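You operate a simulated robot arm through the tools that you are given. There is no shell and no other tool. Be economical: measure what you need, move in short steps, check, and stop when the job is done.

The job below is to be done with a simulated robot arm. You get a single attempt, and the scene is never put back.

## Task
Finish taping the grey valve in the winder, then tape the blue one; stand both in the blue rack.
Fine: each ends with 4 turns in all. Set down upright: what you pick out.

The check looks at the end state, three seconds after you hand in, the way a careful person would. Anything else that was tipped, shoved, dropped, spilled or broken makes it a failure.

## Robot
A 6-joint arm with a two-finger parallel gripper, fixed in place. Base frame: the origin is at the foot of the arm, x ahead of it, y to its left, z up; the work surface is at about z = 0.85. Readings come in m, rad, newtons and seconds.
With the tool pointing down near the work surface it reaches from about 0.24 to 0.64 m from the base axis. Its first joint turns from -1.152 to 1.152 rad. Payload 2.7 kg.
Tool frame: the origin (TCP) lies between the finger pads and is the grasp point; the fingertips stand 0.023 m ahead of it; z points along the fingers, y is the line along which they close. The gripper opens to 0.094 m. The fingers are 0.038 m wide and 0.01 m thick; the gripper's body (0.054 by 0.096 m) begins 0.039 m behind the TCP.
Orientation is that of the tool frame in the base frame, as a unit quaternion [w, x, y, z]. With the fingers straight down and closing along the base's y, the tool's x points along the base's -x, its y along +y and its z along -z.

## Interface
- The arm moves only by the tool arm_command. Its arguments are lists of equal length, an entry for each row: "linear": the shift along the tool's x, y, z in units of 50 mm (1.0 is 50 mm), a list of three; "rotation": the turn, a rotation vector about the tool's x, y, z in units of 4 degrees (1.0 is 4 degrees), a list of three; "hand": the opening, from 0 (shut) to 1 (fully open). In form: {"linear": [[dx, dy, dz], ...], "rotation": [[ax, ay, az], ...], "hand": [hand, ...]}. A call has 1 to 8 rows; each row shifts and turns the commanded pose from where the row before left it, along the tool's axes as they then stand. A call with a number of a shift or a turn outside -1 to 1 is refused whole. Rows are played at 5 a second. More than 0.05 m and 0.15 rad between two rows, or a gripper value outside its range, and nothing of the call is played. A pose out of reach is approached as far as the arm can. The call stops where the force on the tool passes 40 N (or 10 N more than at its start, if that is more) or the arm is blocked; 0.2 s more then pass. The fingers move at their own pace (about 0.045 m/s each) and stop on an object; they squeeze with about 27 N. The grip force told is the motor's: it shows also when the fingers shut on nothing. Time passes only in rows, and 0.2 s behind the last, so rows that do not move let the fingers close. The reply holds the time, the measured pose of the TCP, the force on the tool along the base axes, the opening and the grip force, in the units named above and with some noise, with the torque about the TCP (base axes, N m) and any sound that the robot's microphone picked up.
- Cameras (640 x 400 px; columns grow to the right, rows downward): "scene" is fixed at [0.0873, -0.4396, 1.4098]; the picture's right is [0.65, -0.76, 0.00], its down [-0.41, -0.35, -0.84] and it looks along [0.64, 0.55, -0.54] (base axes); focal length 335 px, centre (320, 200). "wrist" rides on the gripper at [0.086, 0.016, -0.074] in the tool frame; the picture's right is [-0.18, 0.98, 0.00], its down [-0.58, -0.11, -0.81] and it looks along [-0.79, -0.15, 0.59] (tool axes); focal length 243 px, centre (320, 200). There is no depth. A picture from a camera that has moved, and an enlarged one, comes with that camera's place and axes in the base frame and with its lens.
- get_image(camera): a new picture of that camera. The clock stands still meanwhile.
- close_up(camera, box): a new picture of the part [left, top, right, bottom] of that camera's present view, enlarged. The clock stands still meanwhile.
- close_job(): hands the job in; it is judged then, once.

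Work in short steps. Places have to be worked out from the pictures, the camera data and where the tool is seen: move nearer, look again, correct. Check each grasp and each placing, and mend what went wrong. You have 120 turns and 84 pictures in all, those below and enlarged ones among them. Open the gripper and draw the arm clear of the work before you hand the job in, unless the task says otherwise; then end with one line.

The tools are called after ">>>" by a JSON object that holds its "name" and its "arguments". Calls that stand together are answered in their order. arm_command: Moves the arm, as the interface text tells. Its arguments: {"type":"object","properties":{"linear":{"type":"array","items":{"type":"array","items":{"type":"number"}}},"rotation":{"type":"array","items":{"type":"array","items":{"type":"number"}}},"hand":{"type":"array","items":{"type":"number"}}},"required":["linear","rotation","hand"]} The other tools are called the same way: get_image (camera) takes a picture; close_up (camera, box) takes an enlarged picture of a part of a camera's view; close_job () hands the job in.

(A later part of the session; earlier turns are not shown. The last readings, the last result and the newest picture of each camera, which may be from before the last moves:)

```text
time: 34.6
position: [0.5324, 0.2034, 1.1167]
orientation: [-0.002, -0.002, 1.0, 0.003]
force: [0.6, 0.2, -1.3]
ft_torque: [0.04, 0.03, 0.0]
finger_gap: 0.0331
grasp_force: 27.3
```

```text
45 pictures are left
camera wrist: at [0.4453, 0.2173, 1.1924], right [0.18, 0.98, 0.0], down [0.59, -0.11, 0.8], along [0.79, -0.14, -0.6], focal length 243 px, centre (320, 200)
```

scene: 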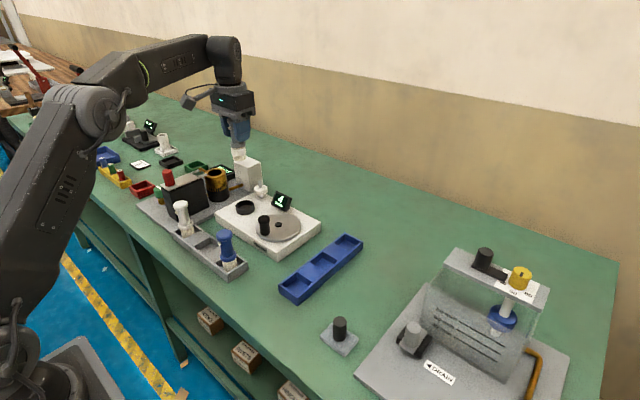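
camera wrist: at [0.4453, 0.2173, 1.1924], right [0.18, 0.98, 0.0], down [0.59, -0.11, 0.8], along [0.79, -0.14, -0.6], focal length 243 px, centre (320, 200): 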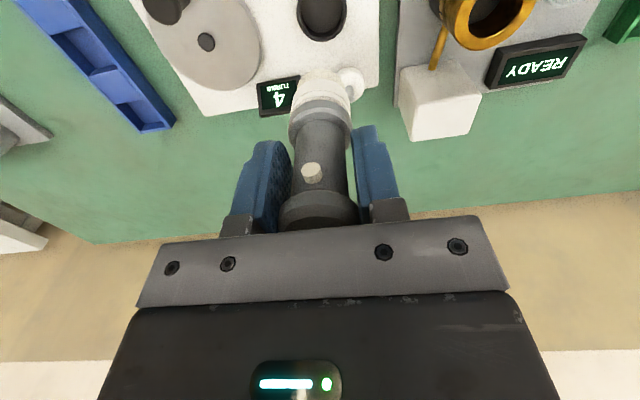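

The valve hangs straight and the chuck is empty. The blue rack runs along x at y ≈ −0.06, with cells near x ≈ 0.448, 0.538 and 0.629. I'll carry the grey valve above the middle cell.

>>> {"name": "arm_command", "arguments": {"linear": [[0, -0.6, 0], [0, -0.95, 0], [-0.05, -0.95, 0], [-0.05, -0.95, 0], [0, -0.95, 0], [0, -0.9, 0], [0, 0, 0], [0, 0, 0]], "rotation": [[0, 0, 0], [0, 0, 0], [0, 0, 0], [0, 0, 0], [0, 0, 0], [0, 0, 0], [0, 0, 0], [0, 0, 0]], "hand": [0, 0, 0, 0, 0, 0, 0, 0]}}

>>> {"name": "get_image", "arguments": {"camera": "wrist"}}

>>> {"name": "close_up", "arguments": {"camera": "scene", "box": [240, 150, 400, 310]}}

```text
time: 36.4
position: [0.5381, -0.0641, 1.112]
orientation: [-0.003, -0.002, 1.0, 0.002]
force: [0.9, -0.6, -1.2]
ft_torque: [0.01, -0.02, -0.03]
finger_gap: 0.0331
grasp_force: 26.5
```

```text
44 pictures are left
camera wrist: at [0.4511, -0.049, 1.1891], right [0.18, 0.98, 0.0], down [0.59, -0.11, 0.8], along [0.79, -0.14, -0.6], focal length 243 px, centre (320, 200)
```

wrist: 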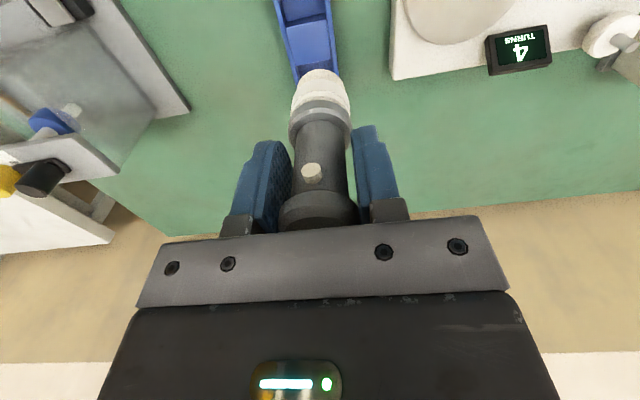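

```text
2.50 times, centred on (320, 230) of scene
camera zoom: at [0.0873, -0.4396, 1.4098], right [0.65, -0.76, 0.0], down [-0.41, -0.35, -0.84], along [0.64, 0.55, -0.54], focal length 838 px, centre (320, 125)
```

zoom: 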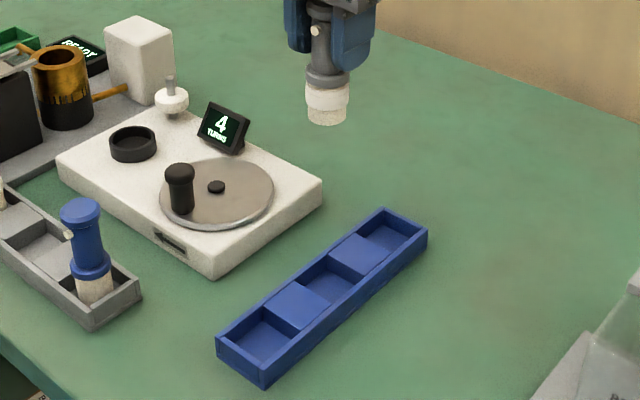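

The valve is above the rack. I'll zoom on the rack to locate the middle cell precisely.

>>> {"name": "close_up", "arguments": {"camera": "scene", "box": [275, 230, 371, 308]}}

>>> {"name": "close_up", "arguments": {"camera": "wrist", "box": [260, 0, 380, 130]}}

```text
5.13 times, centred on (323, 269) of scene
camera zoom: at [0.0873, -0.4396, 1.4098], right [0.65, -0.76, 0.0], down [-0.41, -0.35, -0.84], along [0.64, 0.55, -0.54], focal length 1720 px, centre (305, -154)
```

zoom: 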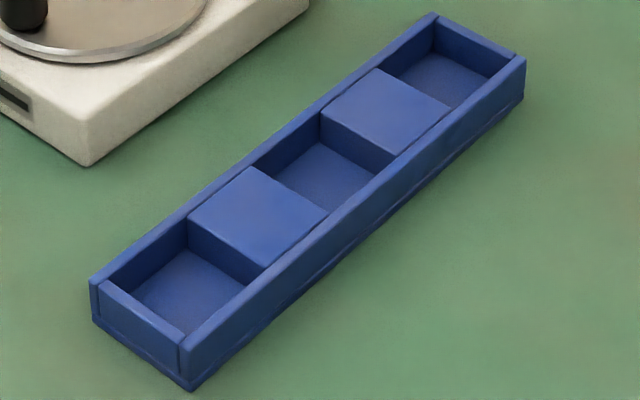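

```text
3.08 times, centred on (320, 65) of wrist
camera zoom: at [0.4511, -0.049, 1.1891], right [0.18, 0.98, 0.0], down [0.59, -0.11, 0.8], along [0.79, -0.14, -0.6], focal length 746 px, centre (320, 615)
```

zoom: 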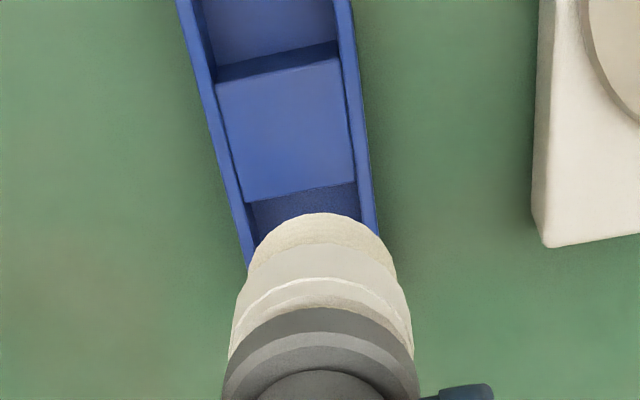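

The mid cell centre is about (0.532, −0.072); scene and wrist views differ by about a centimetre in y. I'll descend to just above the rim and compare visually.

>>> {"name": "arm_command", "arguments": {"linear": [[0.12, -0.16, 0.5], [0, 0, 0.7], [0, 0, 0.7], [0, 0, 0.5], [0, 0, 0]], "rotation": [[0, 0, 0], [0, 0, 0], [0, 0, 0], [0, 0, 0], [0, 0, 0]], "hand": [0, 0, 0, 0, 0]}}

>>> {"name": "close_up", "arguments": {"camera": "scene", "box": [275, 210, 371, 308]}}

>>> {"name": "close_up", "arguments": {"camera": "wrist", "box": [230, 0, 410, 200]}}

```text
time: 37.6
position: [0.5306, -0.0714, 0.9932]
orientation: [-0.003, -0.001, 1.0, 0.003]
force: [-1.2, 0.0, -1.6]
ft_torque: [0.01, 0.01, -0.01]
finger_gap: 0.0331
grasp_force: 27.1
```

```text
4.08 times, centred on (323, 259) of scene
camera zoom: at [0.0873, -0.4396, 1.4098], right [0.65, -0.76, 0.0], down [-0.41, -0.35, -0.84], along [0.64, 0.55, -0.54], focal length 1369 px, centre (308, -41)
```

zoom: 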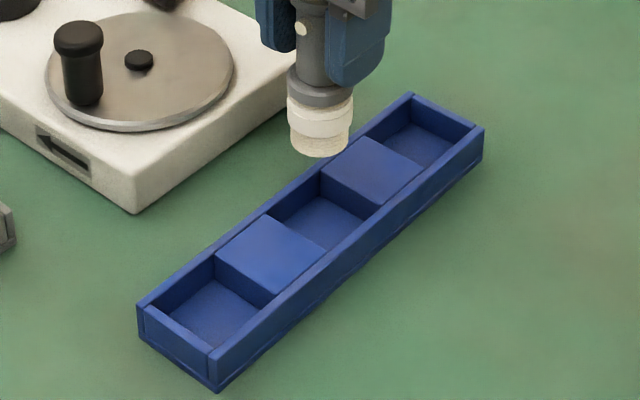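

```text
2.00 times, centred on (320, 100) of wrist
camera zoom: at [0.4444, -0.0554, 1.0681], right [0.18, 0.98, 0.0], down [0.59, -0.11, 0.8], along [0.79, -0.14, -0.6], focal length 485 px, centre (320, 400)
```

zoom: 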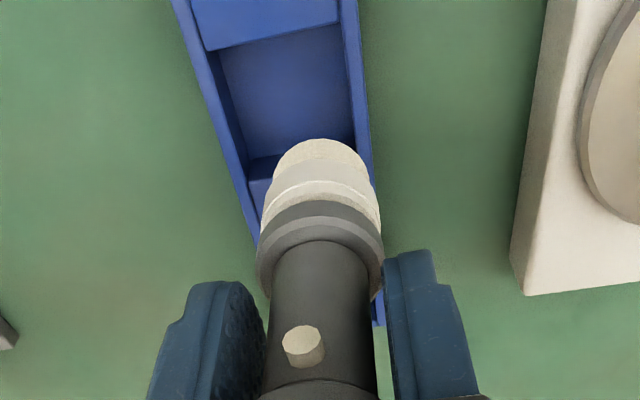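

Scene and wrist disagree along the scene's viewing direction. The wrist view, which already proved right on the grasp, says the cell centre is about 11 mm toward −y and a few mm toward −x. I'll shift, descend slightly and re-check.

>>> {"name": "arm_command", "arguments": {"linear": [[0.12, -0.2, 0], [0, 0, 0.2], [0, 0, 0]], "rotation": [[0, 0, 0], [0, 0, 0], [0, 0, 0]], "hand": [0, 0, 0]}}

>>> {"name": "close_up", "arguments": {"camera": "scene", "box": [275, 210, 371, 308]}}

>>> {"name": "close_up", "arguments": {"camera": "wrist", "box": [250, 0, 390, 130]}}

```text
time: 38.4
position: [0.5244, -0.0792, 0.982]
orientation: [-0.002, -0.001, 1.0, 0.003]
force: [0.0, -0.2, -1.8]
ft_torque: [-0.01, 0.02, 0.0]
finger_gap: 0.0332
grasp_force: 27.3
```

```text
4.08 times, centred on (323, 259) of scene
camera zoom: at [0.0873, -0.4396, 1.4098], right [0.65, -0.76, 0.0], down [-0.41, -0.35, -0.84], along [0.64, 0.55, -0.54], focal length 1369 px, centre (308, -41)
```

zoom: 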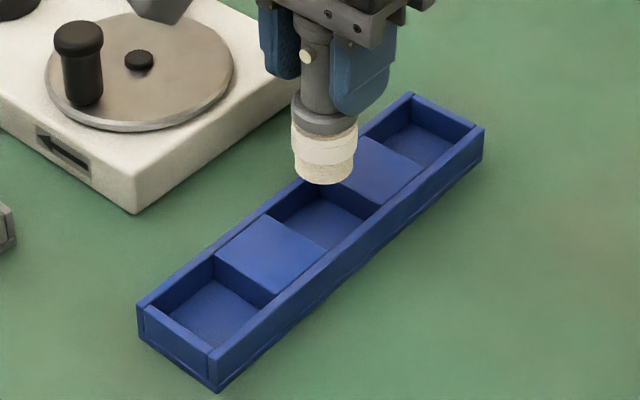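

```text
3.08 times, centred on (320, 65) of wrist
camera zoom: at [0.4374, -0.0645, 1.0587], right [0.18, 0.98, 0.0], down [0.58, -0.11, 0.8], along [0.79, -0.14, -0.6], focal length 746 px, centre (320, 615)
```

zoom: 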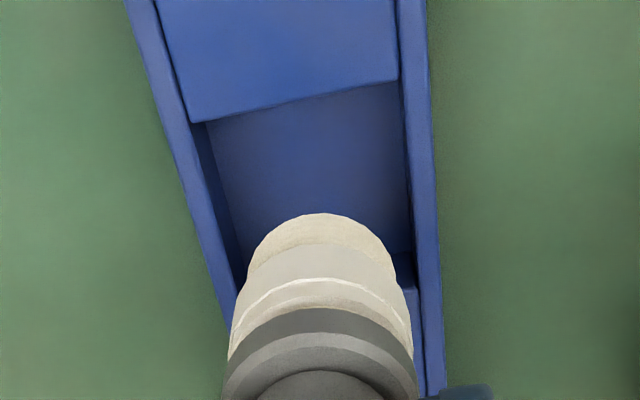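

Wrist view now has the valve centred in the cell to within 2 mm. A final nudge of −1 mm in y and −2 mm in x, then lower in stages.

>>> {"name": "arm_command", "arguments": {"linear": [[0.04, -0.02, 0.2], [0, 0, 0.2], [0, 0, 0.2], [0, 0, 0]], "rotation": [[0, 0, 0], [0, 0, 0], [0, 0, 0], [0, 0, 0]], "hand": [0, 0, 0, 0]}}

>>> {"name": "close_up", "arguments": {"camera": "scene", "box": [275, 210, 371, 308]}}

>>> {"name": "close_up", "arguments": {"camera": "wrist", "box": [250, 0, 390, 130]}}

```text
time: 39.4
position: [0.5213, -0.0796, 0.9523]
orientation: [-0.002, -0.001, 1.0, 0.003]
force: [0.1, 1.0, -1.8]
ft_torque: [0.03, 0.02, 0.03]
finger_gap: 0.0331
grasp_force: 27.2
```

```text
4.08 times, centred on (323, 259) of scene
camera zoom: at [0.0873, -0.4396, 1.4098], right [0.65, -0.76, 0.0], down [-0.41, -0.35, -0.84], along [0.64, 0.55, -0.54], focal length 1369 px, centre (308, -41)
```

zoom: 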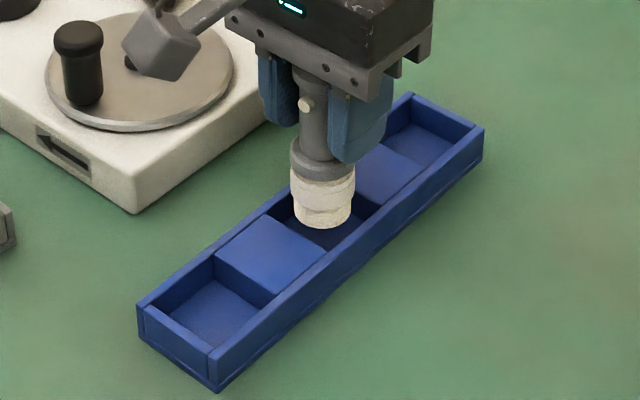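

```text
3.08 times, centred on (320, 65) of wrist
camera zoom: at [0.4353, -0.0653, 1.0284], right [0.18, 0.98, 0.0], down [0.59, -0.11, 0.8], along [0.79, -0.14, -0.6], focal length 746 px, centre (320, 615)
```

zoom: 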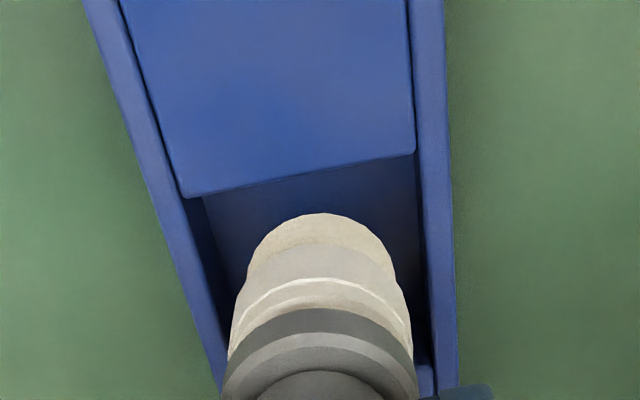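

The valve is inside the walls on all sides. Lowering gently until it touches the floor.

>>> {"name": "arm_command", "arguments": {"linear": [[0, 0, 0.1], [0, 0, 0.06], [0, 0, 0]], "rotation": [[0, 0, 0], [0, 0, 0], [0, 0, 0]], "hand": [0, 0, 0]}}

>>> {"name": "close_up", "arguments": {"camera": "scene", "box": [290, 210, 370, 290]}}

```text
time: 40.2
position: [0.5229, -0.0798, 0.9453]
orientation: [-0.003, -0.002, 1.0, 0.002]
force: [-1.4, -0.4, -1.4]
ft_torque: [0.03, 0.04, -0.01]
finger_gap: 0.0331
grasp_force: 26.8
```

```text
5.00 times, centred on (330, 250) of scene
camera zoom: at [0.0873, -0.4396, 1.4098], right [0.65, -0.76, 0.0], down [-0.41, -0.35, -0.84], along [0.64, 0.55, -0.54], focal length 1677 px, centre (270, -50)
```

zoom: 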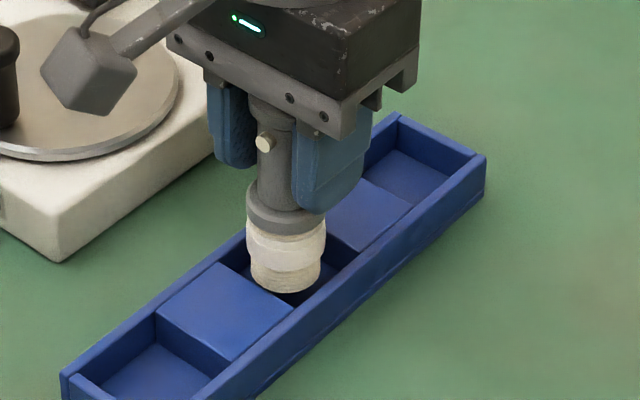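

Still not touching (force unchanged). Continuing down in 2–3 mm steps.

>>> {"name": "arm_command", "arguments": {"linear": [[0, 0, 0.05], [0, 0, 0.05], [0, 0, 0.05], [0, 0, 0]], "rotation": [[0, 0, 0], [0, 0, 0], [0, 0, 0], [0, 0, 0]], "hand": [0, 0, 0, 0]}}

>>> {"name": "close_up", "arguments": {"camera": "scene", "box": [290, 210, 370, 290]}}

```text
time: 41.2
position: [0.5212, -0.0794, 0.938]
orientation: [-0.001, -0.001, 1.0, 0.003]
force: [0.0, 0.0, -0.8]
ft_torque: [0.01, -0.01, -0.03]
finger_gap: 0.0329
grasp_force: 27.1
```

```text
5.00 times, centred on (330, 250) of scene
camera zoom: at [0.0873, -0.4396, 1.4098], right [0.65, -0.76, 0.0], down [-0.41, -0.35, -0.84], along [0.64, 0.55, -0.54], focal length 1677 px, centre (270, -50)
```

zoom: 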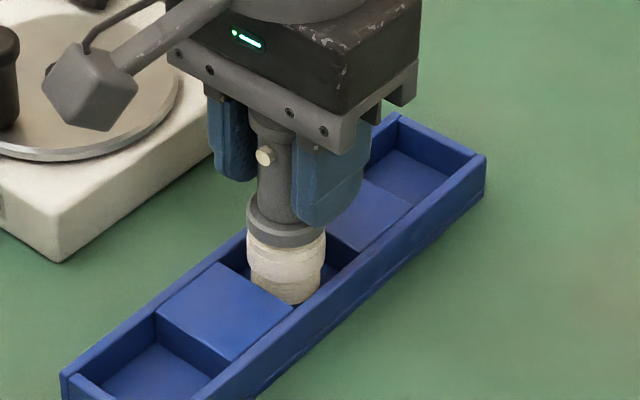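

Still no contact; lowering further.

>>> {"name": "arm_command", "arguments": {"linear": [[0, 0, 0.05], [0, 0, 0.05], [0, 0, 0.05], [0, 0, 0]], "rotation": [[0, 0, 0], [0, 0, 0], [0, 0, 0], [0, 0, 0]], "hand": [0, 0, 0, 0]}}

```text
time: 42.2
position: [0.5223, -0.0801, 0.9312]
orientation: [-0.002, -0.002, 1.0, 0.003]
force: [-0.1, 1.0, 2.9]
ft_torque: [-0.01, 0.08, -0.03]
finger_gap: 0.0332
grasp_force: 27.6
```

Contact (Fz rose to about +3 N). I'll release and rise straight up.

>>> {"name": "arm_command", "arguments": {"linear": [[0, 0, 0], [0, 0, 0], [0, 0, 0], [0, 0, -0.3], [0, 0, -0.8], [0, 0, -1], [0, 0, -1], [0, 0, 0]], "rotation": [[0, 0, 0], [0, 0, 0], [0, 0, 0], [0, 0, 0], [0, 0, 0], [0, 0, 0], [0, 0, 0], [0, 0, 0]], "hand": [0.65, 0.65, 0.65, 0.65, 0.65, 0.65, 0.65, 0.65]}}

>>> {"name": "get_image", "arguments": {"camera": "scene"}}

>>> {"name": "get_image", "arguments": {"camera": "wrist"}}

```text
time: 44.0
position: [0.5214, -0.0837, 1.0858]
orientation: [-0.002, -0.002, 1.0, 0.003]
force: [-0.3, 0.3, 0.2]
ft_torque: [-0.01, 0.01, 0.0]
finger_gap: 0.061
grasp_force: 0.0
```

```text
32 pictures are left
```

scene: 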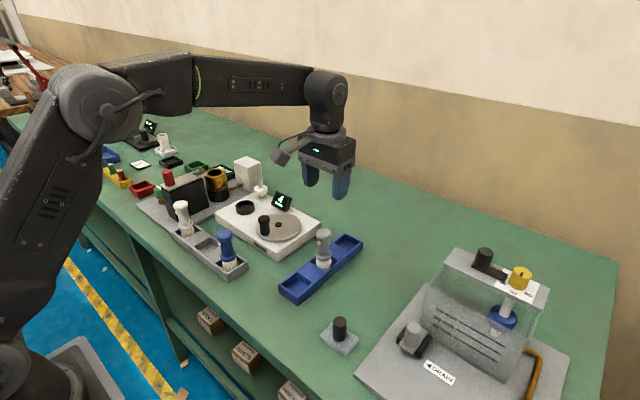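

```text
31 pictures are left
camera wrist: at [0.4334, -0.0689, 1.1624], right [0.18, 0.98, 0.0], down [0.58, -0.11, 0.8], along [0.79, -0.14, -0.6], focal length 243 px, centre (320, 200)
```

wrist: 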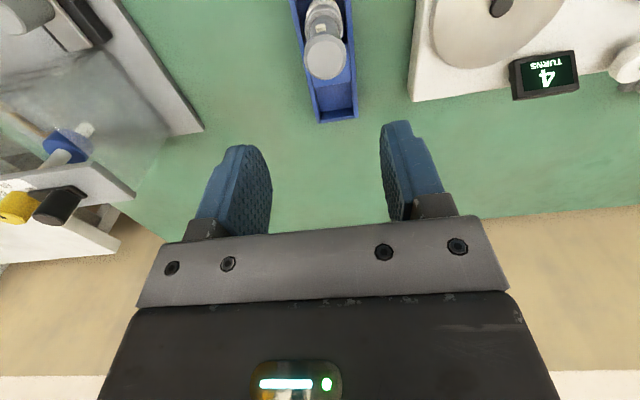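

The grey valve stands in the middle cell. The blue valve is estimated at about (0.377, 0.079), so I'll move above it and look.

>>> {"name": "arm_command", "arguments": {"linear": [[0.72, 0.81, 0], [0.72, 0.81, 0], [0.72, 0.81, 0], [0.72, 0.81, 0], [0, 0, 0], [0, 0, 0]], "rotation": [[0, 0, 0], [0, 0, 0], [0, 0, 0], [0, 0, 0], [0, 0, 0], [0, 0, 0]], "hand": [0.65, 0.65, 0.65, 0.65, 0.65, 0.65]}}

>>> {"name": "get_image", "arguments": {"camera": "wrist"}}

>>> {"name": "close_up", "arguments": {"camera": "scene", "box": [210, 200, 370, 310]}}

```text
refused: row 1 steps farther than a row can; nothing moved
```

```text
30 pictures are left
camera wrist: at [0.4334, -0.0689, 1.1624], right [0.18, 0.98, 0.0], down [0.58, -0.11, 0.8], along [0.79, -0.14, -0.6], focal length 243 px, centre (320, 200)
```

wrist: 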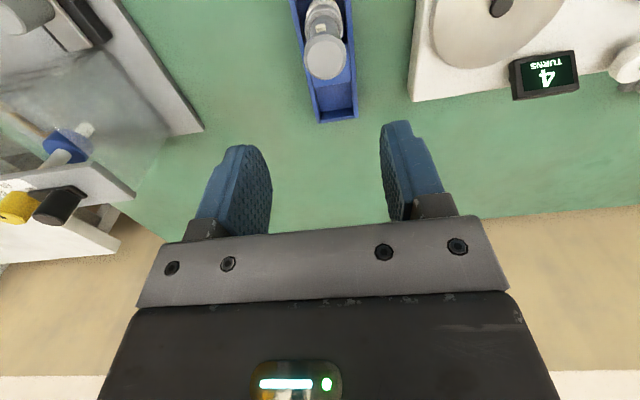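

```text
3.64 times, centred on (290, 255) of scene
camera zoom: at [0.0873, -0.4396, 1.4098], right [0.65, -0.76, 0.0], down [-0.41, -0.35, -0.84], along [0.64, 0.55, -0.54], focal length 1219 px, centre (429, 0)
```

zoom: 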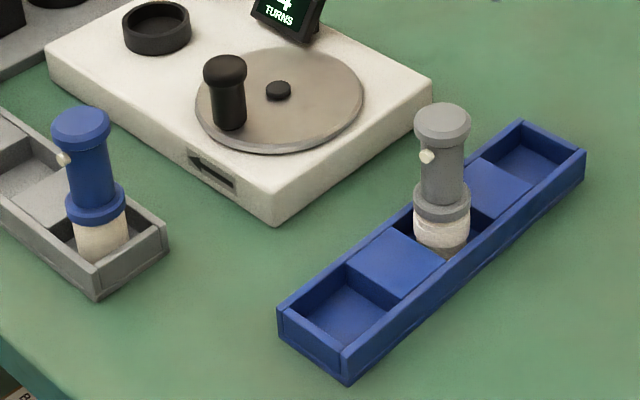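

The rows were too long, so I'll resend with shorter steps.

>>> {"name": "arm_command", "arguments": {"linear": [[0.578, 0.65, 0], [0.578, 0.65, 0], [0.578, 0.65, 0], [0.578, 0.65, 0], [0.578, 0.65, 0], [0, 0, 0]], "rotation": [[0, 0, 0], [0, 0, 0], [0, 0, 0], [0, 0, 0], [0, 0, 0], [0, 0, 0]], "hand": [0.65, 0.65, 0.65, 0.65, 0.65, 0.65]}}

>>> {"name": "get_image", "arguments": {"camera": "wrist"}}

```text
time: 45.4
position: [0.3764, 0.0789, 1.0889]
orientation: [-0.002, 0.0, 1.0, 0.003]
force: [-0.3, -0.7, 0.5]
ft_torque: [-0.01, -0.01, 0.01]
finger_gap: 0.061
grasp_force: 0.0
```

```text
28 pictures are left
camera wrist: at [0.29, 0.0929, 1.1655], right [0.18, 0.98, 0.0], down [0.58, -0.11, 0.8], along [0.79, -0.14, -0.6], focal length 243 px, centre (320, 200)
```

wrist: 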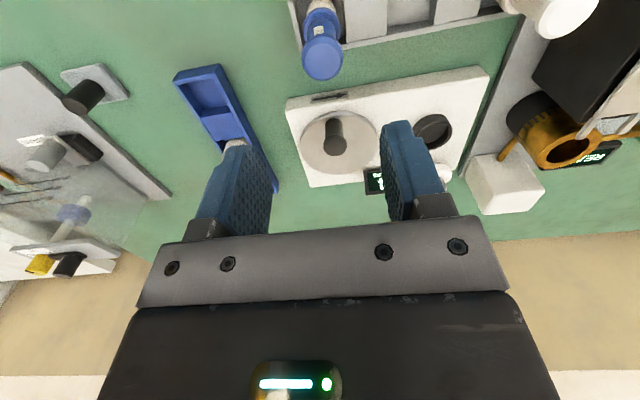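

The image matches the reference view of the grey valve, which gives blue at about (0.377, 0.0825) with its nub facing −x. I'll descend to z ≈ 0.965 and check.

>>> {"name": "arm_command", "arguments": {"linear": [[-0.01, 0.07, 0.6], [0, 0, 0.7], [0, 0, 0.7], [0, 0, 0.5], [0, 0, 0]], "rotation": [[0, 0, 0], [0, 0, 0], [0, 0, 0], [0, 0, 0], [0, 0, 0]], "hand": [0.75, 0.75, 0.75, 0.75, 0.75]}}

>>> {"name": "get_image", "arguments": {"camera": "wrist"}}

```text
time: 46.6
position: [0.3741, 0.0858, 0.964]
orientation: [-0.002, -0.002, 1.0, 0.003]
force: [0.6, -0.2, -0.5]
ft_torque: [0.02, 0.0, 0.0]
finger_gap: 0.0706
grasp_force: 0.1
```

```text
27 pictures are left
camera wrist: at [0.2875, 0.0999, 1.0396], right [0.18, 0.98, 0.0], down [0.59, -0.11, 0.8], along [0.79, -0.14, -0.6], focal length 243 px, centre (320, 200)
```

wrist: 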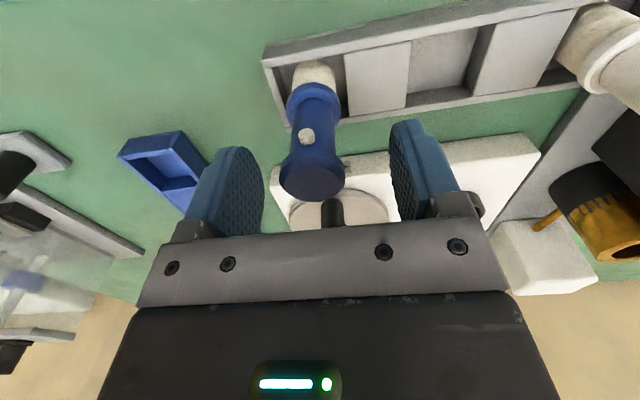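

Combining both views gives blue at (0.379, 0.081) with its top at about 0.957. I'll centre, descend to z ≈ 0.931 (same grip as before) and close.

>>> {"name": "arm_command", "arguments": {"linear": [[-0.106, -0.088, 0], [0, 0, 0.35], [0, 0, 0.31], [0, 0, 0], [0, 0, 0], [0, 0, 0], [0, 0, 0]], "rotation": [[0, 0, 0], [0, 0, 0], [0, 0, 0], [0, 0, 0], [0, 0, 0], [0, 0, 0], [0, 0, 0]], "hand": [0.75, 0.75, 0.75, 0, 0, 0, 0]}}

>>> {"name": "get_image", "arguments": {"camera": "wrist"}}

```text
time: 48.2
position: [0.3826, 0.0802, 0.9274]
orientation: [-0.003, -0.002, 1.0, 0.002]
force: [0.1, 0.0, -0.6]
ft_torque: [-0.03, 0.02, 0.02]
finger_gap: 0.0328
grasp_force: 27.2
```

```text
26 pictures are left
camera wrist: at [0.2955, 0.0948, 1.0038], right [0.18, 0.98, 0.0], down [0.59, -0.11, 0.8], along [0.79, -0.14, -0.6], focal length 243 px, centre (320, 200)
```

wrist: 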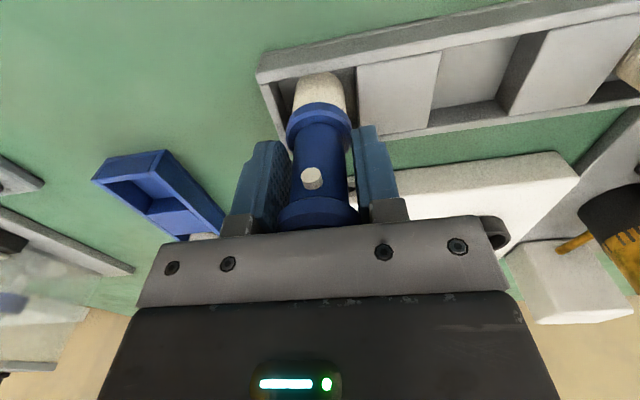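

Gripped the same way as the grey one (gap 0.033). Lifting straight out of the rack.

>>> {"name": "arm_command", "arguments": {"linear": [[0, 0, -0.3], [0, 0, -0.5], [0, 0, -0.8], [0, 0, -0.9], [0, 0, -0.9], [0, 0, 0]], "rotation": [[0, 0, 0], [0, 0, 0], [0, 0, 0], [0, 0, 0], [0, 0, 0], [0, 0, 0]], "hand": [0, 0, 0, 0, 0, 0]}}

>>> {"name": "arm_command", "arguments": {"linear": [[-0.5, 0.4, 0], [-0.6, 0.5, 0], [-0.6, 0.5, 0], [-0.6, 0.5, 0], [-0.654, 0.542, 0], [0, 0, 0], [0, 0, 0]], "rotation": [[0, 0, 0], [0, 0, 0], [0, 0, 0], [0, 0, 0], [0, 0, 0], [0, 0, 0], [0, 0, 0]], "hand": [0, 0, 0, 0, 0, 0, 0]}}

>>> {"name": "get_image", "arguments": {"camera": "wrist"}}

>>> {"name": "get_image", "arguments": {"camera": "scene"}}

```text
time: 49.6
position: [0.3834, 0.0818, 1.0952]
orientation: [-0.001, -0.001, 1.0, 0.003]
force: [-0.5, 0.2, -1.2]
ft_torque: [-0.02, -0.01, 0.0]
finger_gap: 0.0328
grasp_force: 26.7
```

```text
time: 51.2
position: [0.5309, 0.2036, 1.0996]
orientation: [-0.003, -0.002, 1.0, 0.002]
force: [0.0, -0.6, -2.2]
ft_torque: [-0.01, -0.02, -0.02]
finger_gap: 0.0331
grasp_force: 27.4
```

```text
25 pictures are left
camera wrist: at [0.4449, 0.2183, 1.176], right [0.18, 0.98, 0.0], down [0.59, -0.11, 0.8], along [0.79, -0.14, -0.6], focal length 243 px, centre (320, 200)
```

wrist: 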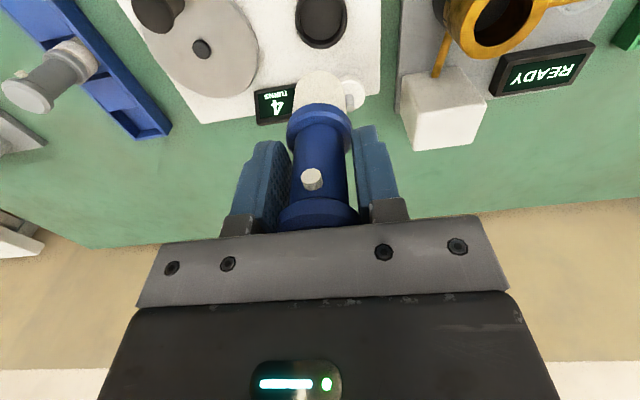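

```text
24 pictures are left
```

scene: 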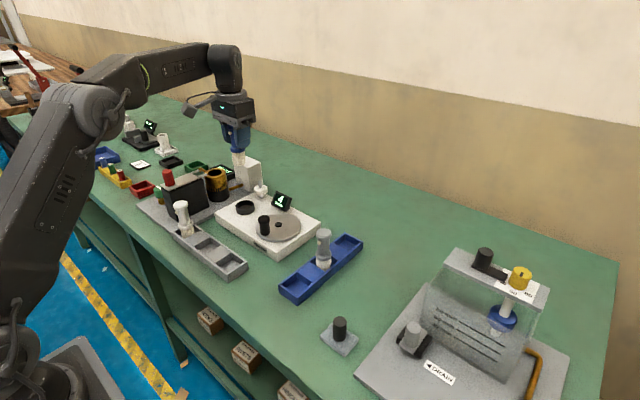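

The chuck is centred under the valve. Descending to just above it and checking.

>>> {"name": "arm_command", "arguments": {"linear": [[0, 0, 0.6], [0, 0, 0.6], [0, 0, 0.6], [0, 0, 0]], "rotation": [[0, 0, 0], [0, 0, 0], [0, 0, 0], [0, 0, 0]], "hand": [0, 0, 0, 0]}}

>>> {"name": "close_up", "arguments": {"camera": "wrist", "box": [250, 0, 390, 130]}}

>>> {"name": "close_up", "arguments": {"camera": "scene", "box": [200, 140, 300, 230]}}

```text
time: 52.2
position: [0.532, 0.2038, 1.0104]
orientation: [-0.002, -0.002, 1.0, 0.002]
force: [0.8, 0.4, -2.5]
ft_torque: [-0.03, 0.0, -0.02]
finger_gap: 0.0329
grasp_force: 26.8
```

```text
3.08 times, centred on (320, 65) of wrist
camera zoom: at [0.4441, 0.2186, 1.0863], right [0.18, 0.98, 0.0], down [0.58, -0.11, 0.8], along [0.79, -0.14, -0.6], focal length 746 px, centre (320, 615)
```

zoom: 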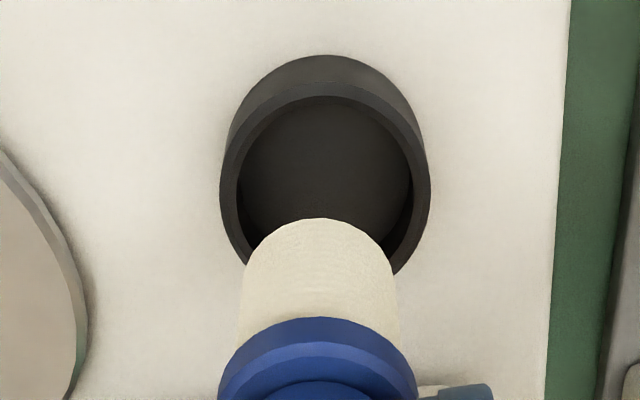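

```text
4.44 times, centred on (250, 185) of scene
camera zoom: at [0.0873, -0.4396, 1.4098], right [0.65, -0.76, 0.0], down [-0.41, -0.35, -0.84], along [0.64, 0.55, -0.54], focal length 1490 px, centre (631, 267)
```

zoom: 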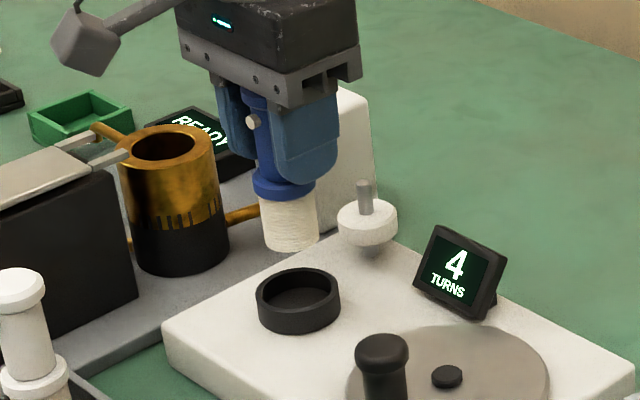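

The valve is aligned within about 1–2 mm of the chuck, and the clearance is about ±4 mm. Lowering with small steps.

>>> {"name": "arm_command", "arguments": {"linear": [[0.02, 0.02, 0.2], [0, 0, 0.2], [0, 0, 0.15], [0, 0, 0.1], [0, 0, 0.1], [0, 0, 0]], "rotation": [[0, 0, 0], [0, 0, 0], [0, 0, 0], [0, 0, 0], [0, 0, 0], [0, 0, 0]], "hand": [0, 0, 0, 0, 0, 0]}}

>>> {"name": "get_image", "arguments": {"camera": "wrist"}}

>>> {"name": "close_up", "arguments": {"camera": "scene", "box": [200, 140, 300, 230]}}

```text
time: 53.6
position: [0.5287, 0.2052, 0.9724]
orientation: [-0.002, -0.002, 1.0, 0.003]
force: [0.0, -0.6, -1.4]
ft_torque: [0.01, 0.01, 0.0]
finger_gap: 0.033
grasp_force: 27.0
```

```text
21 pictures are left
camera wrist: at [0.4418, 0.22, 1.048], right [0.18, 0.98, 0.0], down [0.59, -0.11, 0.8], along [0.79, -0.14, -0.6], focal length 243 px, centre (320, 200)
```

wrist: 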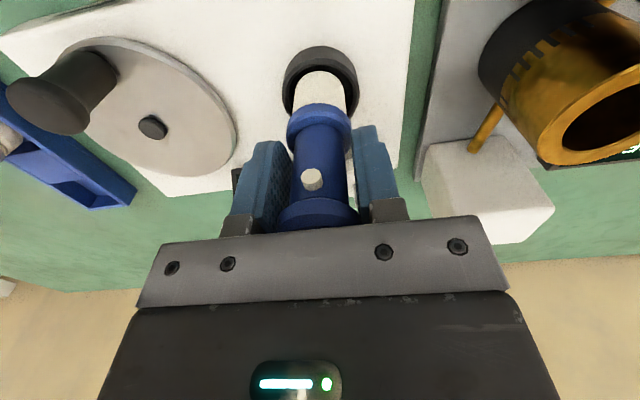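

```text
4.44 times, centred on (250, 185) of scene
camera zoom: at [0.0873, -0.4396, 1.4098], right [0.65, -0.76, 0.0], down [-0.41, -0.35, -0.84], along [0.64, 0.55, -0.54], focal length 1490 px, centre (631, 267)
```

zoom: 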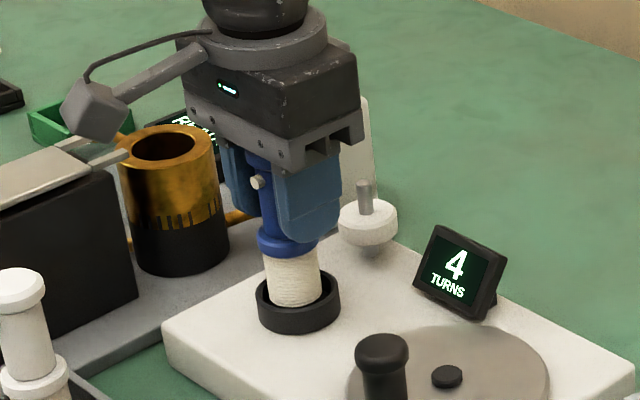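

It's inside the ring and nearly concentric. I'll continue down until contact.

>>> {"name": "arm_command", "arguments": {"linear": [[-0.02, -0.02, 0.05], [0, 0, 0.05], [0, 0, 0.05], [0, 0, 0.05], [0, 0, 0]], "rotation": [[0, 0, 0], [0, 0, 0], [0, 0, 0], [0, 0, 0], [0, 0, 0]], "hand": [0, 0, 0, 0, 0]}}

```text
time: 54.8
position: [0.5292, 0.205, 0.9635]
orientation: [-0.002, -0.001, 1.0, 0.002]
force: [-0.7, 0.8, -1.7]
ft_torque: [0.03, -0.02, 0.01]
finger_gap: 0.0328
grasp_force: 27.1
```

No contact yet; a few more millimetres.

>>> {"name": "arm_command", "arguments": {"linear": [[0, 0, 0.04], [0, 0, 0.04], [0, 0, 0]], "rotation": [[0, 0, 0], [0, 0, 0], [0, 0, 0]], "hand": [0, 0, 0]}}

```text
time: 55.6
position: [0.5306, 0.2037, 0.9616]
orientation: [0.0, -0.002, 1.0, 0.003]
force: [-3.0, 0.3, 16.5]
ft_torque: [-0.13, 0.44, 0.04]
finger_gap: 0.0329
grasp_force: 27.0
```

Seated with 16 N at the expected depth. I'll release, rise and check the counter.

>>> {"name": "arm_command", "arguments": {"linear": [[0, 0, -0.02], [0, 0, 0], [0, 0, 0], [0, 0, -0.4], [0, 0, -0.8], [0, 0, -1], [0, 0, -1], [0, 0, 0]], "rotation": [[0, 0, 0], [0, 0, 0], [0, 0, 0], [0, 0, 0], [0, 0, 0], [0, 0, 0], [0, 0, 0], [0, 0, 0]], "hand": [0.65, 0.65, 0.65, 0.65, 0.65, 0.65, 0.65, 0.65]}}

>>> {"name": "close_up", "arguments": {"camera": "scene", "box": [200, 150, 340, 260]}}

```text
time: 57.4
position: [0.5289, 0.2039, 1.1203]
orientation: [-0.002, -0.001, 1.0, 0.003]
force: [0.7, -0.2, -0.9]
ft_torque: [-0.01, 0.01, 0.0]
finger_gap: 0.061
grasp_force: 0.1
```

```text
3.64 times, centred on (270, 205) of scene
camera zoom: at [0.0873, -0.4396, 1.4098], right [0.65, -0.76, 0.0], down [-0.41, -0.35, -0.84], along [0.64, 0.55, -0.54], focal length 1219 px, centre (502, 182)
```

zoom: 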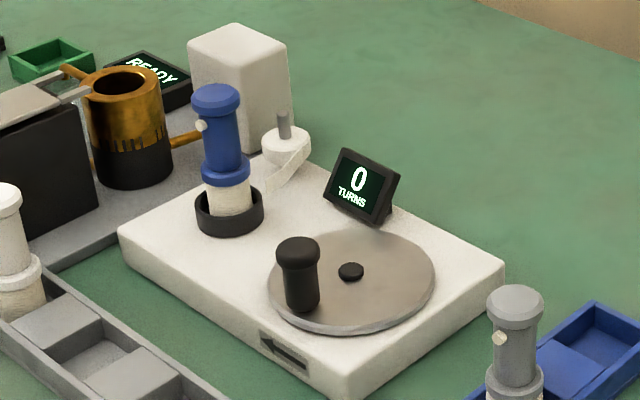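

The counter reset to 0 with the blue valve seated. Moving back over the crank knob, then down and closing as before.

>>> {"name": "arm_command", "arguments": {"linear": [[0.294, -0.849, 0], [0.294, -0.849, 0], [0.294, -0.848, 0], [0, 0, 0.8], [0, 0, 0.8], [0, 0, 0]], "rotation": [[0, 0, 0], [0, 0, 0], [0, 0, 0], [0, 0, 0], [0, 0, 0], [0, 0, 0]], "hand": [0.65, 0.65, 0.65, 0.65, 0.65, 0.65]}}

>>> {"name": "arm_command", "arguments": {"linear": [[0, 0, 0.7], [0, 0, 0.7], [0, 0, 0.61], [0, 0, 0], [0, 0, 0], [0, 0, 0], [0, 0, 0]], "rotation": [[0, 0, 0], [0, 0, 0], [0, 0, 0], [0, 0, 0], [0, 0, 0], [0, 0, 0], [0, 0, 0]], "hand": [0.65, 0.65, 0.65, 0.65, 0, 0, 0]}}

>>> {"name": "get_image", "arguments": {"camera": "wrist"}}

```text
time: 58.8
position: [0.485, 0.0754, 1.0416]
orientation: [-0.001, -0.002, 1.0, 0.002]
force: [-0.2, 0.4, 0.5]
ft_torque: [0.0, -0.01, 0.0]
finger_gap: 0.0612
grasp_force: 0.1
```

```text
time: 60.4
position: [0.4855, 0.0777, 0.9369]
orientation: [-0.002, -0.002, 1.0, 0.003]
force: [0.4, -0.2, -1.2]
ft_torque: [-0.13, -0.13, -0.01]
finger_gap: 0.0286
grasp_force: 44.6
```

```text
18 pictures are left
camera wrist: at [0.3989, 0.0925, 1.0139], right [0.18, 0.98, 0.0], down [0.59, -0.11, 0.8], along [0.79, -0.14, -0.6], focal length 243 px, centre (320, 200)
```

wrist: 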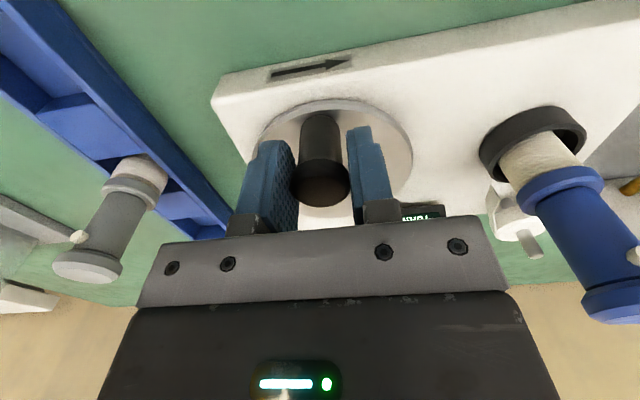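

Knob gripped. Turn 1, first 120°.

>>> {"name": "arm_command", "arguments": {"linear": [[-0.03, 0.234, 0], [-0.09, 0.218, 0], [-0.144, 0.186, 0], [-0.186, 0.144, 0], [-0.218, 0.09, 0], [-0.234, 0.03, 0], [-0.234, -0.03, 0], [-0.218, -0.09, 0]], "rotation": [[0, 0, 0], [0, 0, 0], [0, 0, 0], [0, 0, 0], [0, 0, 0], [0, 0, 0], [0, 0, 0], [0, 0, 0]], "hand": [0, 0, 0, 0, 0, 0, 0, 0]}}

```text
time: 62.2
position: [0.5565, 0.1161, 0.9376]
orientation: [-0.001, -0.001, 1.0, 0.002]
force: [2.4, 5.1, -8.1]
ft_torque: [0.19, 0.24, 0.01]
finger_gap: 0.0287
grasp_force: 45.1
```

Tracking well; second 120°.

>>> {"name": "arm_command", "arguments": {"linear": [[-0.186, -0.144, 0], [-0.144, -0.186, 0], [-0.09, -0.218, 0], [-0.03, -0.234, 0], [0.03, -0.234, 0], [0.09, -0.218, 0], [0.144, -0.186, 0], [0.186, -0.144, 0]], "rotation": [[0, 0, 0], [0, 0, 0], [0, 0, 0], [0, 0, 0], [0, 0, 0], [0, 0, 0], [0, 0, 0], [0, 0, 0]], "hand": [0, 0, 0, 0, 0, 0, 0, 0]}}

```text
time: 64.0
position: [0.5534, 0.0385, 0.9386]
orientation: [-0.001, -0.002, 1.0, 0.004]
force: [-5.4, 10.6, -11.1]
ft_torque: [-0.35, 0.55, -0.04]
finger_gap: 0.0287
grasp_force: 45.4
```

Third 120° completes turn 1.

>>> {"name": "arm_command", "arguments": {"linear": [[0.218, -0.09, 0], [0.234, -0.03, 0], [0.234, 0.03, 0], [0.218, 0.09, 0], [0.186, 0.144, 0], [0.144, 0.186, 0], [0.09, 0.218, 0], [0.03, 0.234, 0]], "rotation": [[0, 0, 0], [0, 0, 0], [0, 0, 0], [0, 0, 0], [0, 0, 0], [0, 0, 0], [0, 0, 0], [0, 0, 0]], "hand": [0, 0, 0, 0, 0, 0, 0, 0]}}

```text
time: 65.8
position: [0.4862, 0.0781, 0.9391]
orientation: [-0.001, -0.002, 1.0, 0.003]
force: [-5.5, -0.5, -3.4]
ft_torque: [-0.5, 0.24, 0.0]
finger_gap: 0.0287
grasp_force: 44.7
```

Turn 2, first 120°.

>>> {"name": "arm_command", "arguments": {"linear": [[-0.03, 0.234, 0], [-0.09, 0.218, 0], [-0.144, 0.186, 0], [-0.186, 0.144, 0], [-0.218, 0.09, 0], [-0.234, 0.03, 0], [-0.234, -0.03, 0], [-0.218, -0.09, 0]], "rotation": [[0, 0, 0], [0, 0, 0], [0, 0, 0], [0, 0, 0], [0, 0, 0], [0, 0, 0], [0, 0, 0], [0, 0, 0]], "hand": [0, 0, 0, 0, 0, 0, 0, 0]}}

```text
time: 67.6
position: [0.5547, 0.1155, 0.9378]
orientation: [-0.001, -0.002, 1.0, 0.003]
force: [4.1, 6.6, -5.0]
ft_torque: [0.12, -0.53, 0.0]
finger_gap: 0.0288
grasp_force: 44.7
```

Second 120° of turn 2, then a counter check.

>>> {"name": "arm_command", "arguments": {"linear": [[-0.186, -0.144, 0], [-0.144, -0.186, 0], [-0.09, -0.218, 0], [-0.03, -0.234, 0], [0.03, -0.234, 0], [0.09, -0.218, 0], [0.144, -0.186, 0], [0.186, -0.144, 0]], "rotation": [[0, 0, 0], [0, 0, 0], [0, 0, 0], [0, 0, 0], [0, 0, 0], [0, 0, 0], [0, 0, 0], [0, 0, 0]], "hand": [0, 0, 0, 0, 0, 0, 0, 0]}}

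>>> {"name": "get_image", "arguments": {"camera": "wrist"}}

```text
time: 69.4
position: [0.554, 0.0378, 0.9386]
orientation: [-0.001, -0.002, 1.0, 0.005]
force: [-7.3, 13.5, 24.6]
ft_torque: [-0.35, 1.03, 0.04]
finger_gap: 0.0287
grasp_force: 45.1
```

```text
17 pictures are left
camera wrist: at [0.4666, 0.0539, 1.0139], right [0.18, 0.98, 0.01], down [0.58, -0.11, 0.8], along [0.79, -0.14, -0.59], focal length 243 px, centre (320, 200)
```

wrist: 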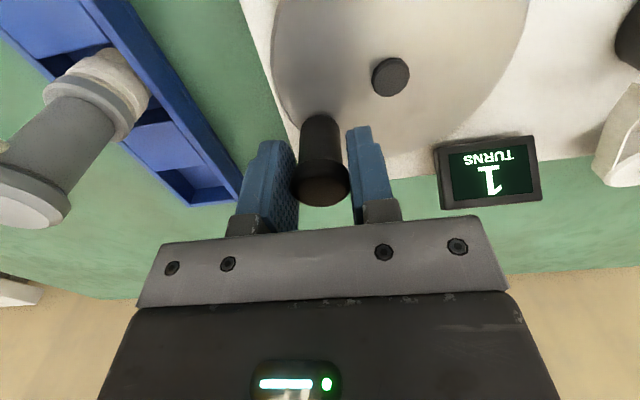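

The counter reads 1, as expected at 1⅔ turns. Completing turn 2.

>>> {"name": "arm_command", "arguments": {"linear": [[0.218, -0.09, 0], [0.234, -0.03, 0], [0.234, 0.03, 0], [0.218, 0.09, 0], [0.186, 0.144, 0], [0.144, 0.186, 0], [0.09, 0.218, 0], [0.03, 0.234, 0]], "rotation": [[0, 0, 0], [0, 0, 0], [0, 0, 0], [0, 0, 0], [0, 0, 0], [0, 0, 0], [0, 0, 0], [0, 0, 0]], "hand": [0, 0, 0, 0, 0, 0, 0, 0]}}

```text
time: 71.2
position: [0.486, 0.0769, 0.9376]
orientation: [-0.003, 0.0, 1.0, 0.002]
force: [11.2, -0.3, -8.9]
ft_torque: [-0.59, -0.82, 0.01]
finger_gap: 0.0288
grasp_force: 45.7
```

Turn 3, first 120°.

>>> {"name": "arm_command", "arguments": {"linear": [[-0.03, 0.234, 0], [-0.09, 0.218, 0], [-0.144, 0.186, 0], [-0.186, 0.144, 0], [-0.218, 0.09, 0], [-0.234, 0.03, 0], [-0.234, -0.03, 0], [-0.218, -0.09, 0]], "rotation": [[0, 0, 0], [0, 0, 0], [0, 0, 0], [0, 0, 0], [0, 0, 0], [0, 0, 0], [0, 0, 0], [0, 0, 0]], "hand": [0, 0, 0, 0, 0, 0, 0, 0]}}

```text
time: 73.0
position: [0.5556, 0.1156, 0.9381]
orientation: [0.0, -0.001, 1.0, 0.002]
force: [6.3, 9.8, -19.4]
ft_torque: [0.27, -0.15, 0.01]
finger_gap: 0.0288
grasp_force: 44.6
```

Turn 3, second 120°.

>>> {"name": "arm_command", "arguments": {"linear": [[-0.186, -0.144, 0], [-0.144, -0.186, 0], [-0.09, -0.218, 0], [-0.03, -0.234, 0], [0.03, -0.234, 0], [0.09, -0.218, 0], [0.144, -0.186, 0], [0.186, -0.144, 0]], "rotation": [[0, 0, 0], [0, 0, 0], [0, 0, 0], [0, 0, 0], [0, 0, 0], [0, 0, 0], [0, 0, 0], [0, 0, 0]], "hand": [0, 0, 0, 0, 0, 0, 0, 0]}}

```text
time: 74.8
position: [0.5539, 0.0393, 0.9387]
orientation: [-0.002, -0.003, 1.0, 0.004]
force: [-15.2, 26.5, 21.8]
ft_torque: [-0.06, 0.66, 0.06]
finger_gap: 0.0283
grasp_force: 44.9
```

Turn 3, last 120°.

>>> {"name": "arm_command", "arguments": {"linear": [[0.218, -0.09, 0], [0.234, -0.03, 0], [0.234, 0.03, 0], [0.218, 0.09, 0], [0.186, 0.144, 0], [0.144, 0.186, 0], [0.09, 0.218, 0], [0.03, 0.234, 0]], "rotation": [[0, 0, 0], [0, 0, 0], [0, 0, 0], [0, 0, 0], [0, 0, 0], [0, 0, 0], [0, 0, 0], [0, 0, 0]], "hand": [0, 0, 0, 0, 0, 0, 0, 0]}}

```text
time: 76.6
position: [0.4858, 0.0768, 0.9383]
orientation: [-0.003, -0.001, 1.0, 0.002]
force: [11.2, -1.0, -0.6]
ft_torque: [-0.74, -0.44, 0.05]
finger_gap: 0.0286
grasp_force: 44.9
```

Turn 4, first 120°.

>>> {"name": "arm_command", "arguments": {"linear": [[-0.03, 0.234, 0], [-0.09, 0.218, 0], [-0.144, 0.186, 0], [-0.186, 0.144, 0], [-0.218, 0.09, 0], [-0.234, 0.03, 0], [-0.234, -0.03, 0], [-0.218, -0.09, 0]], "rotation": [[0, 0, 0], [0, 0, 0], [0, 0, 0], [0, 0, 0], [0, 0, 0], [0, 0, 0], [0, 0, 0], [0, 0, 0]], "hand": [0, 0, 0, 0, 0, 0, 0, 0]}}

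```text
time: 78.4
position: [0.5538, 0.1168, 0.9378]
orientation: [-0.001, -0.002, 1.0, 0.002]
force: [-2.5, -2.5, 16.1]
ft_torque: [-0.19, -0.25, -0.01]
finger_gap: 0.0284
grasp_force: 45.2
```

Turn 4, second 120°, with a counter check.

>>> {"name": "arm_command", "arguments": {"linear": [[-0.186, -0.144, 0], [-0.144, -0.186, 0], [-0.09, -0.218, 0], [-0.03, -0.234, 0], [0.03, -0.234, 0], [0.09, -0.218, 0], [0.144, -0.186, 0], [0.186, -0.144, 0]], "rotation": [[0, 0, 0], [0, 0, 0], [0, 0, 0], [0, 0, 0], [0, 0, 0], [0, 0, 0], [0, 0, 0], [0, 0, 0]], "hand": [0, 0, 0, 0, 0, 0, 0, 0]}}

>>> {"name": "close_up", "arguments": {"camera": "wrist", "box": [400, 100, 600, 230]}}

```text
time: 80.2
position: [0.5511, 0.0389, 0.9388]
orientation: [-0.004, -0.002, 1.0, 0.003]
force: [-4.0, 6.7, 0.1]
ft_torque: [-0.42, -0.59, -0.01]
finger_gap: 0.0286
grasp_force: 45.0
```

```text
3.08 times, centred on (500, 165) of wrist
camera zoom: at [0.4658, 0.0534, 1.0143], right [0.18, 0.98, 0.01], down [0.59, -0.11, 0.8], along [0.79, -0.14, -0.6], focal length 746 px, centre (-234, 308)
```

zoom: 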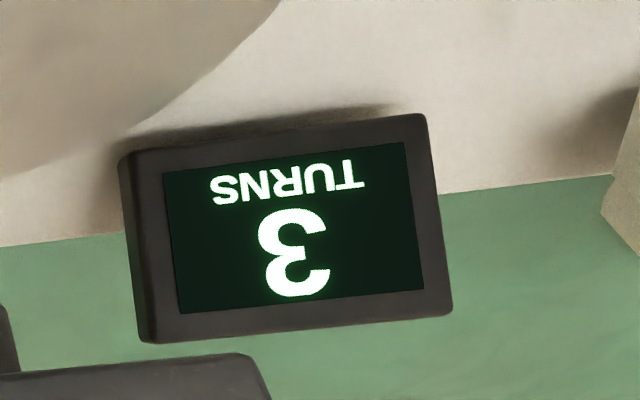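

The counter reads 3. I'll finish the last 120° plus about 5° so the fourth count is certain, then release and rise.

>>> {"name": "arm_command", "arguments": {"linear": [[0.218, -0.09, 0], [0.234, -0.03, 0], [0.234, 0.03, 0], [0.218, 0.09, 0], [0.186, 0.144, 0], [0.144, 0.186, 0], [0.09, 0.218, 0], [0.03, 0.234, 0]], "rotation": [[0, 0, 0], [0, 0, 0], [0, 0, 0], [0, 0, 0], [0, 0, 0], [0, 0, 0], [0, 0, 0], [0, 0, 0]], "hand": [0, 0, 0, 0, 0, 0, 0, 0]}}

>>> {"name": "arm_command", "arguments": {"linear": [[-0.005, 0.08, 0], [0, 0, 0], [0, 0, 0], [0, 0, 0], [0, 0, -0.8], [0, 0, -0.9], [0, 0, -0.9], [0, 0, -0.9]], "rotation": [[0, 0, 0], [0, 0, 0], [0, 0, 0], [0, 0, 0], [0, 0, 0], [0, 0, 0], [0, 0, 0], [0, 0, 0]], "hand": [0, 0, 0.65, 0.65, 0.65, 0.65, 0.65, 0.65]}}

>>> {"name": "close_up", "arguments": {"camera": "scene", "box": [200, 150, 340, 260]}}

```text
time: 82.0
position: [0.4848, 0.0772, 0.9387]
orientation: [0.0, -0.001, 1.0, 0.003]
force: [8.1, 0.2, -0.3]
ft_torque: [-0.35, 0.91, 0.01]
finger_gap: 0.0286
grasp_force: 45.4
```

```text
time: 83.8
position: [0.4859, 0.0808, 1.1135]
orientation: [-0.003, -0.002, 1.0, 0.002]
force: [-0.2, -0.3, 1.0]
ft_torque: [0.01, -0.01, 0.01]
finger_gap: 0.0612
grasp_force: 0.1
```

```text
3.64 times, centred on (270, 205) of scene
camera zoom: at [0.0873, -0.4396, 1.4098], right [0.65, -0.76, 0.0], down [-0.41, -0.35, -0.84], along [0.64, 0.55, -0.54], focal length 1219 px, centre (502, 182)
```

zoom: 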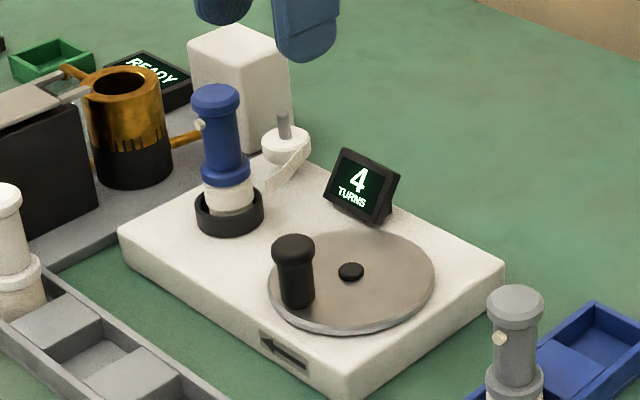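

The counter shows 4. Moving over the blue valve at the same commanded spot where I set it, and descending with open fingers.

>>> {"name": "arm_command", "arguments": {"linear": [[-0.292, 0.822, 0], [-0.292, 0.822, 0], [-0.292, 0.822, 0], [0, 0, 0.6], [0, 0, 0.6], [0, 0, 0]], "rotation": [[0, 0, 0], [0, 0, 0], [0, 0, 0], [0, 0, 0], [0, 0, 0], [0, 0, 0]], "hand": [0.75, 0.75, 0.75, 0.75, 0.75, 0.75]}}

>>> {"name": "get_image", "arguments": {"camera": "wrist"}}

```text
time: 85.2
position: [0.5289, 0.2021, 1.0524]
orientation: [-0.002, -0.002, 1.0, 0.003]
force: [-0.2, -0.4, -0.7]
ft_torque: [-0.04, 0.02, 0.01]
finger_gap: 0.0706
grasp_force: 0.1
```

```text
14 pictures are left
camera wrist: at [0.4426, 0.2182, 1.1295], right [0.18, 0.98, 0.01], down [0.58, -0.11, 0.8], along [0.79, -0.14, -0.6], focal length 243 px, centre (320, 200)
```

wrist: 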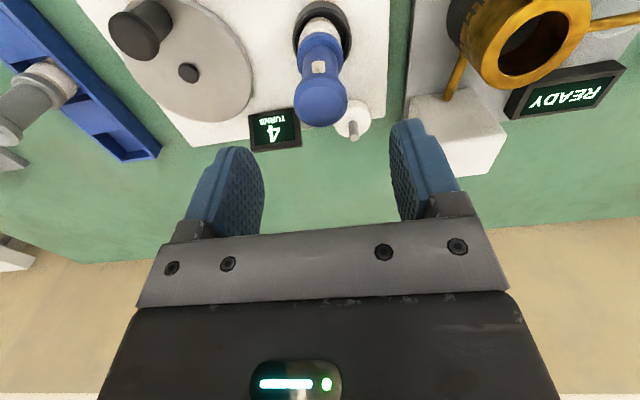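

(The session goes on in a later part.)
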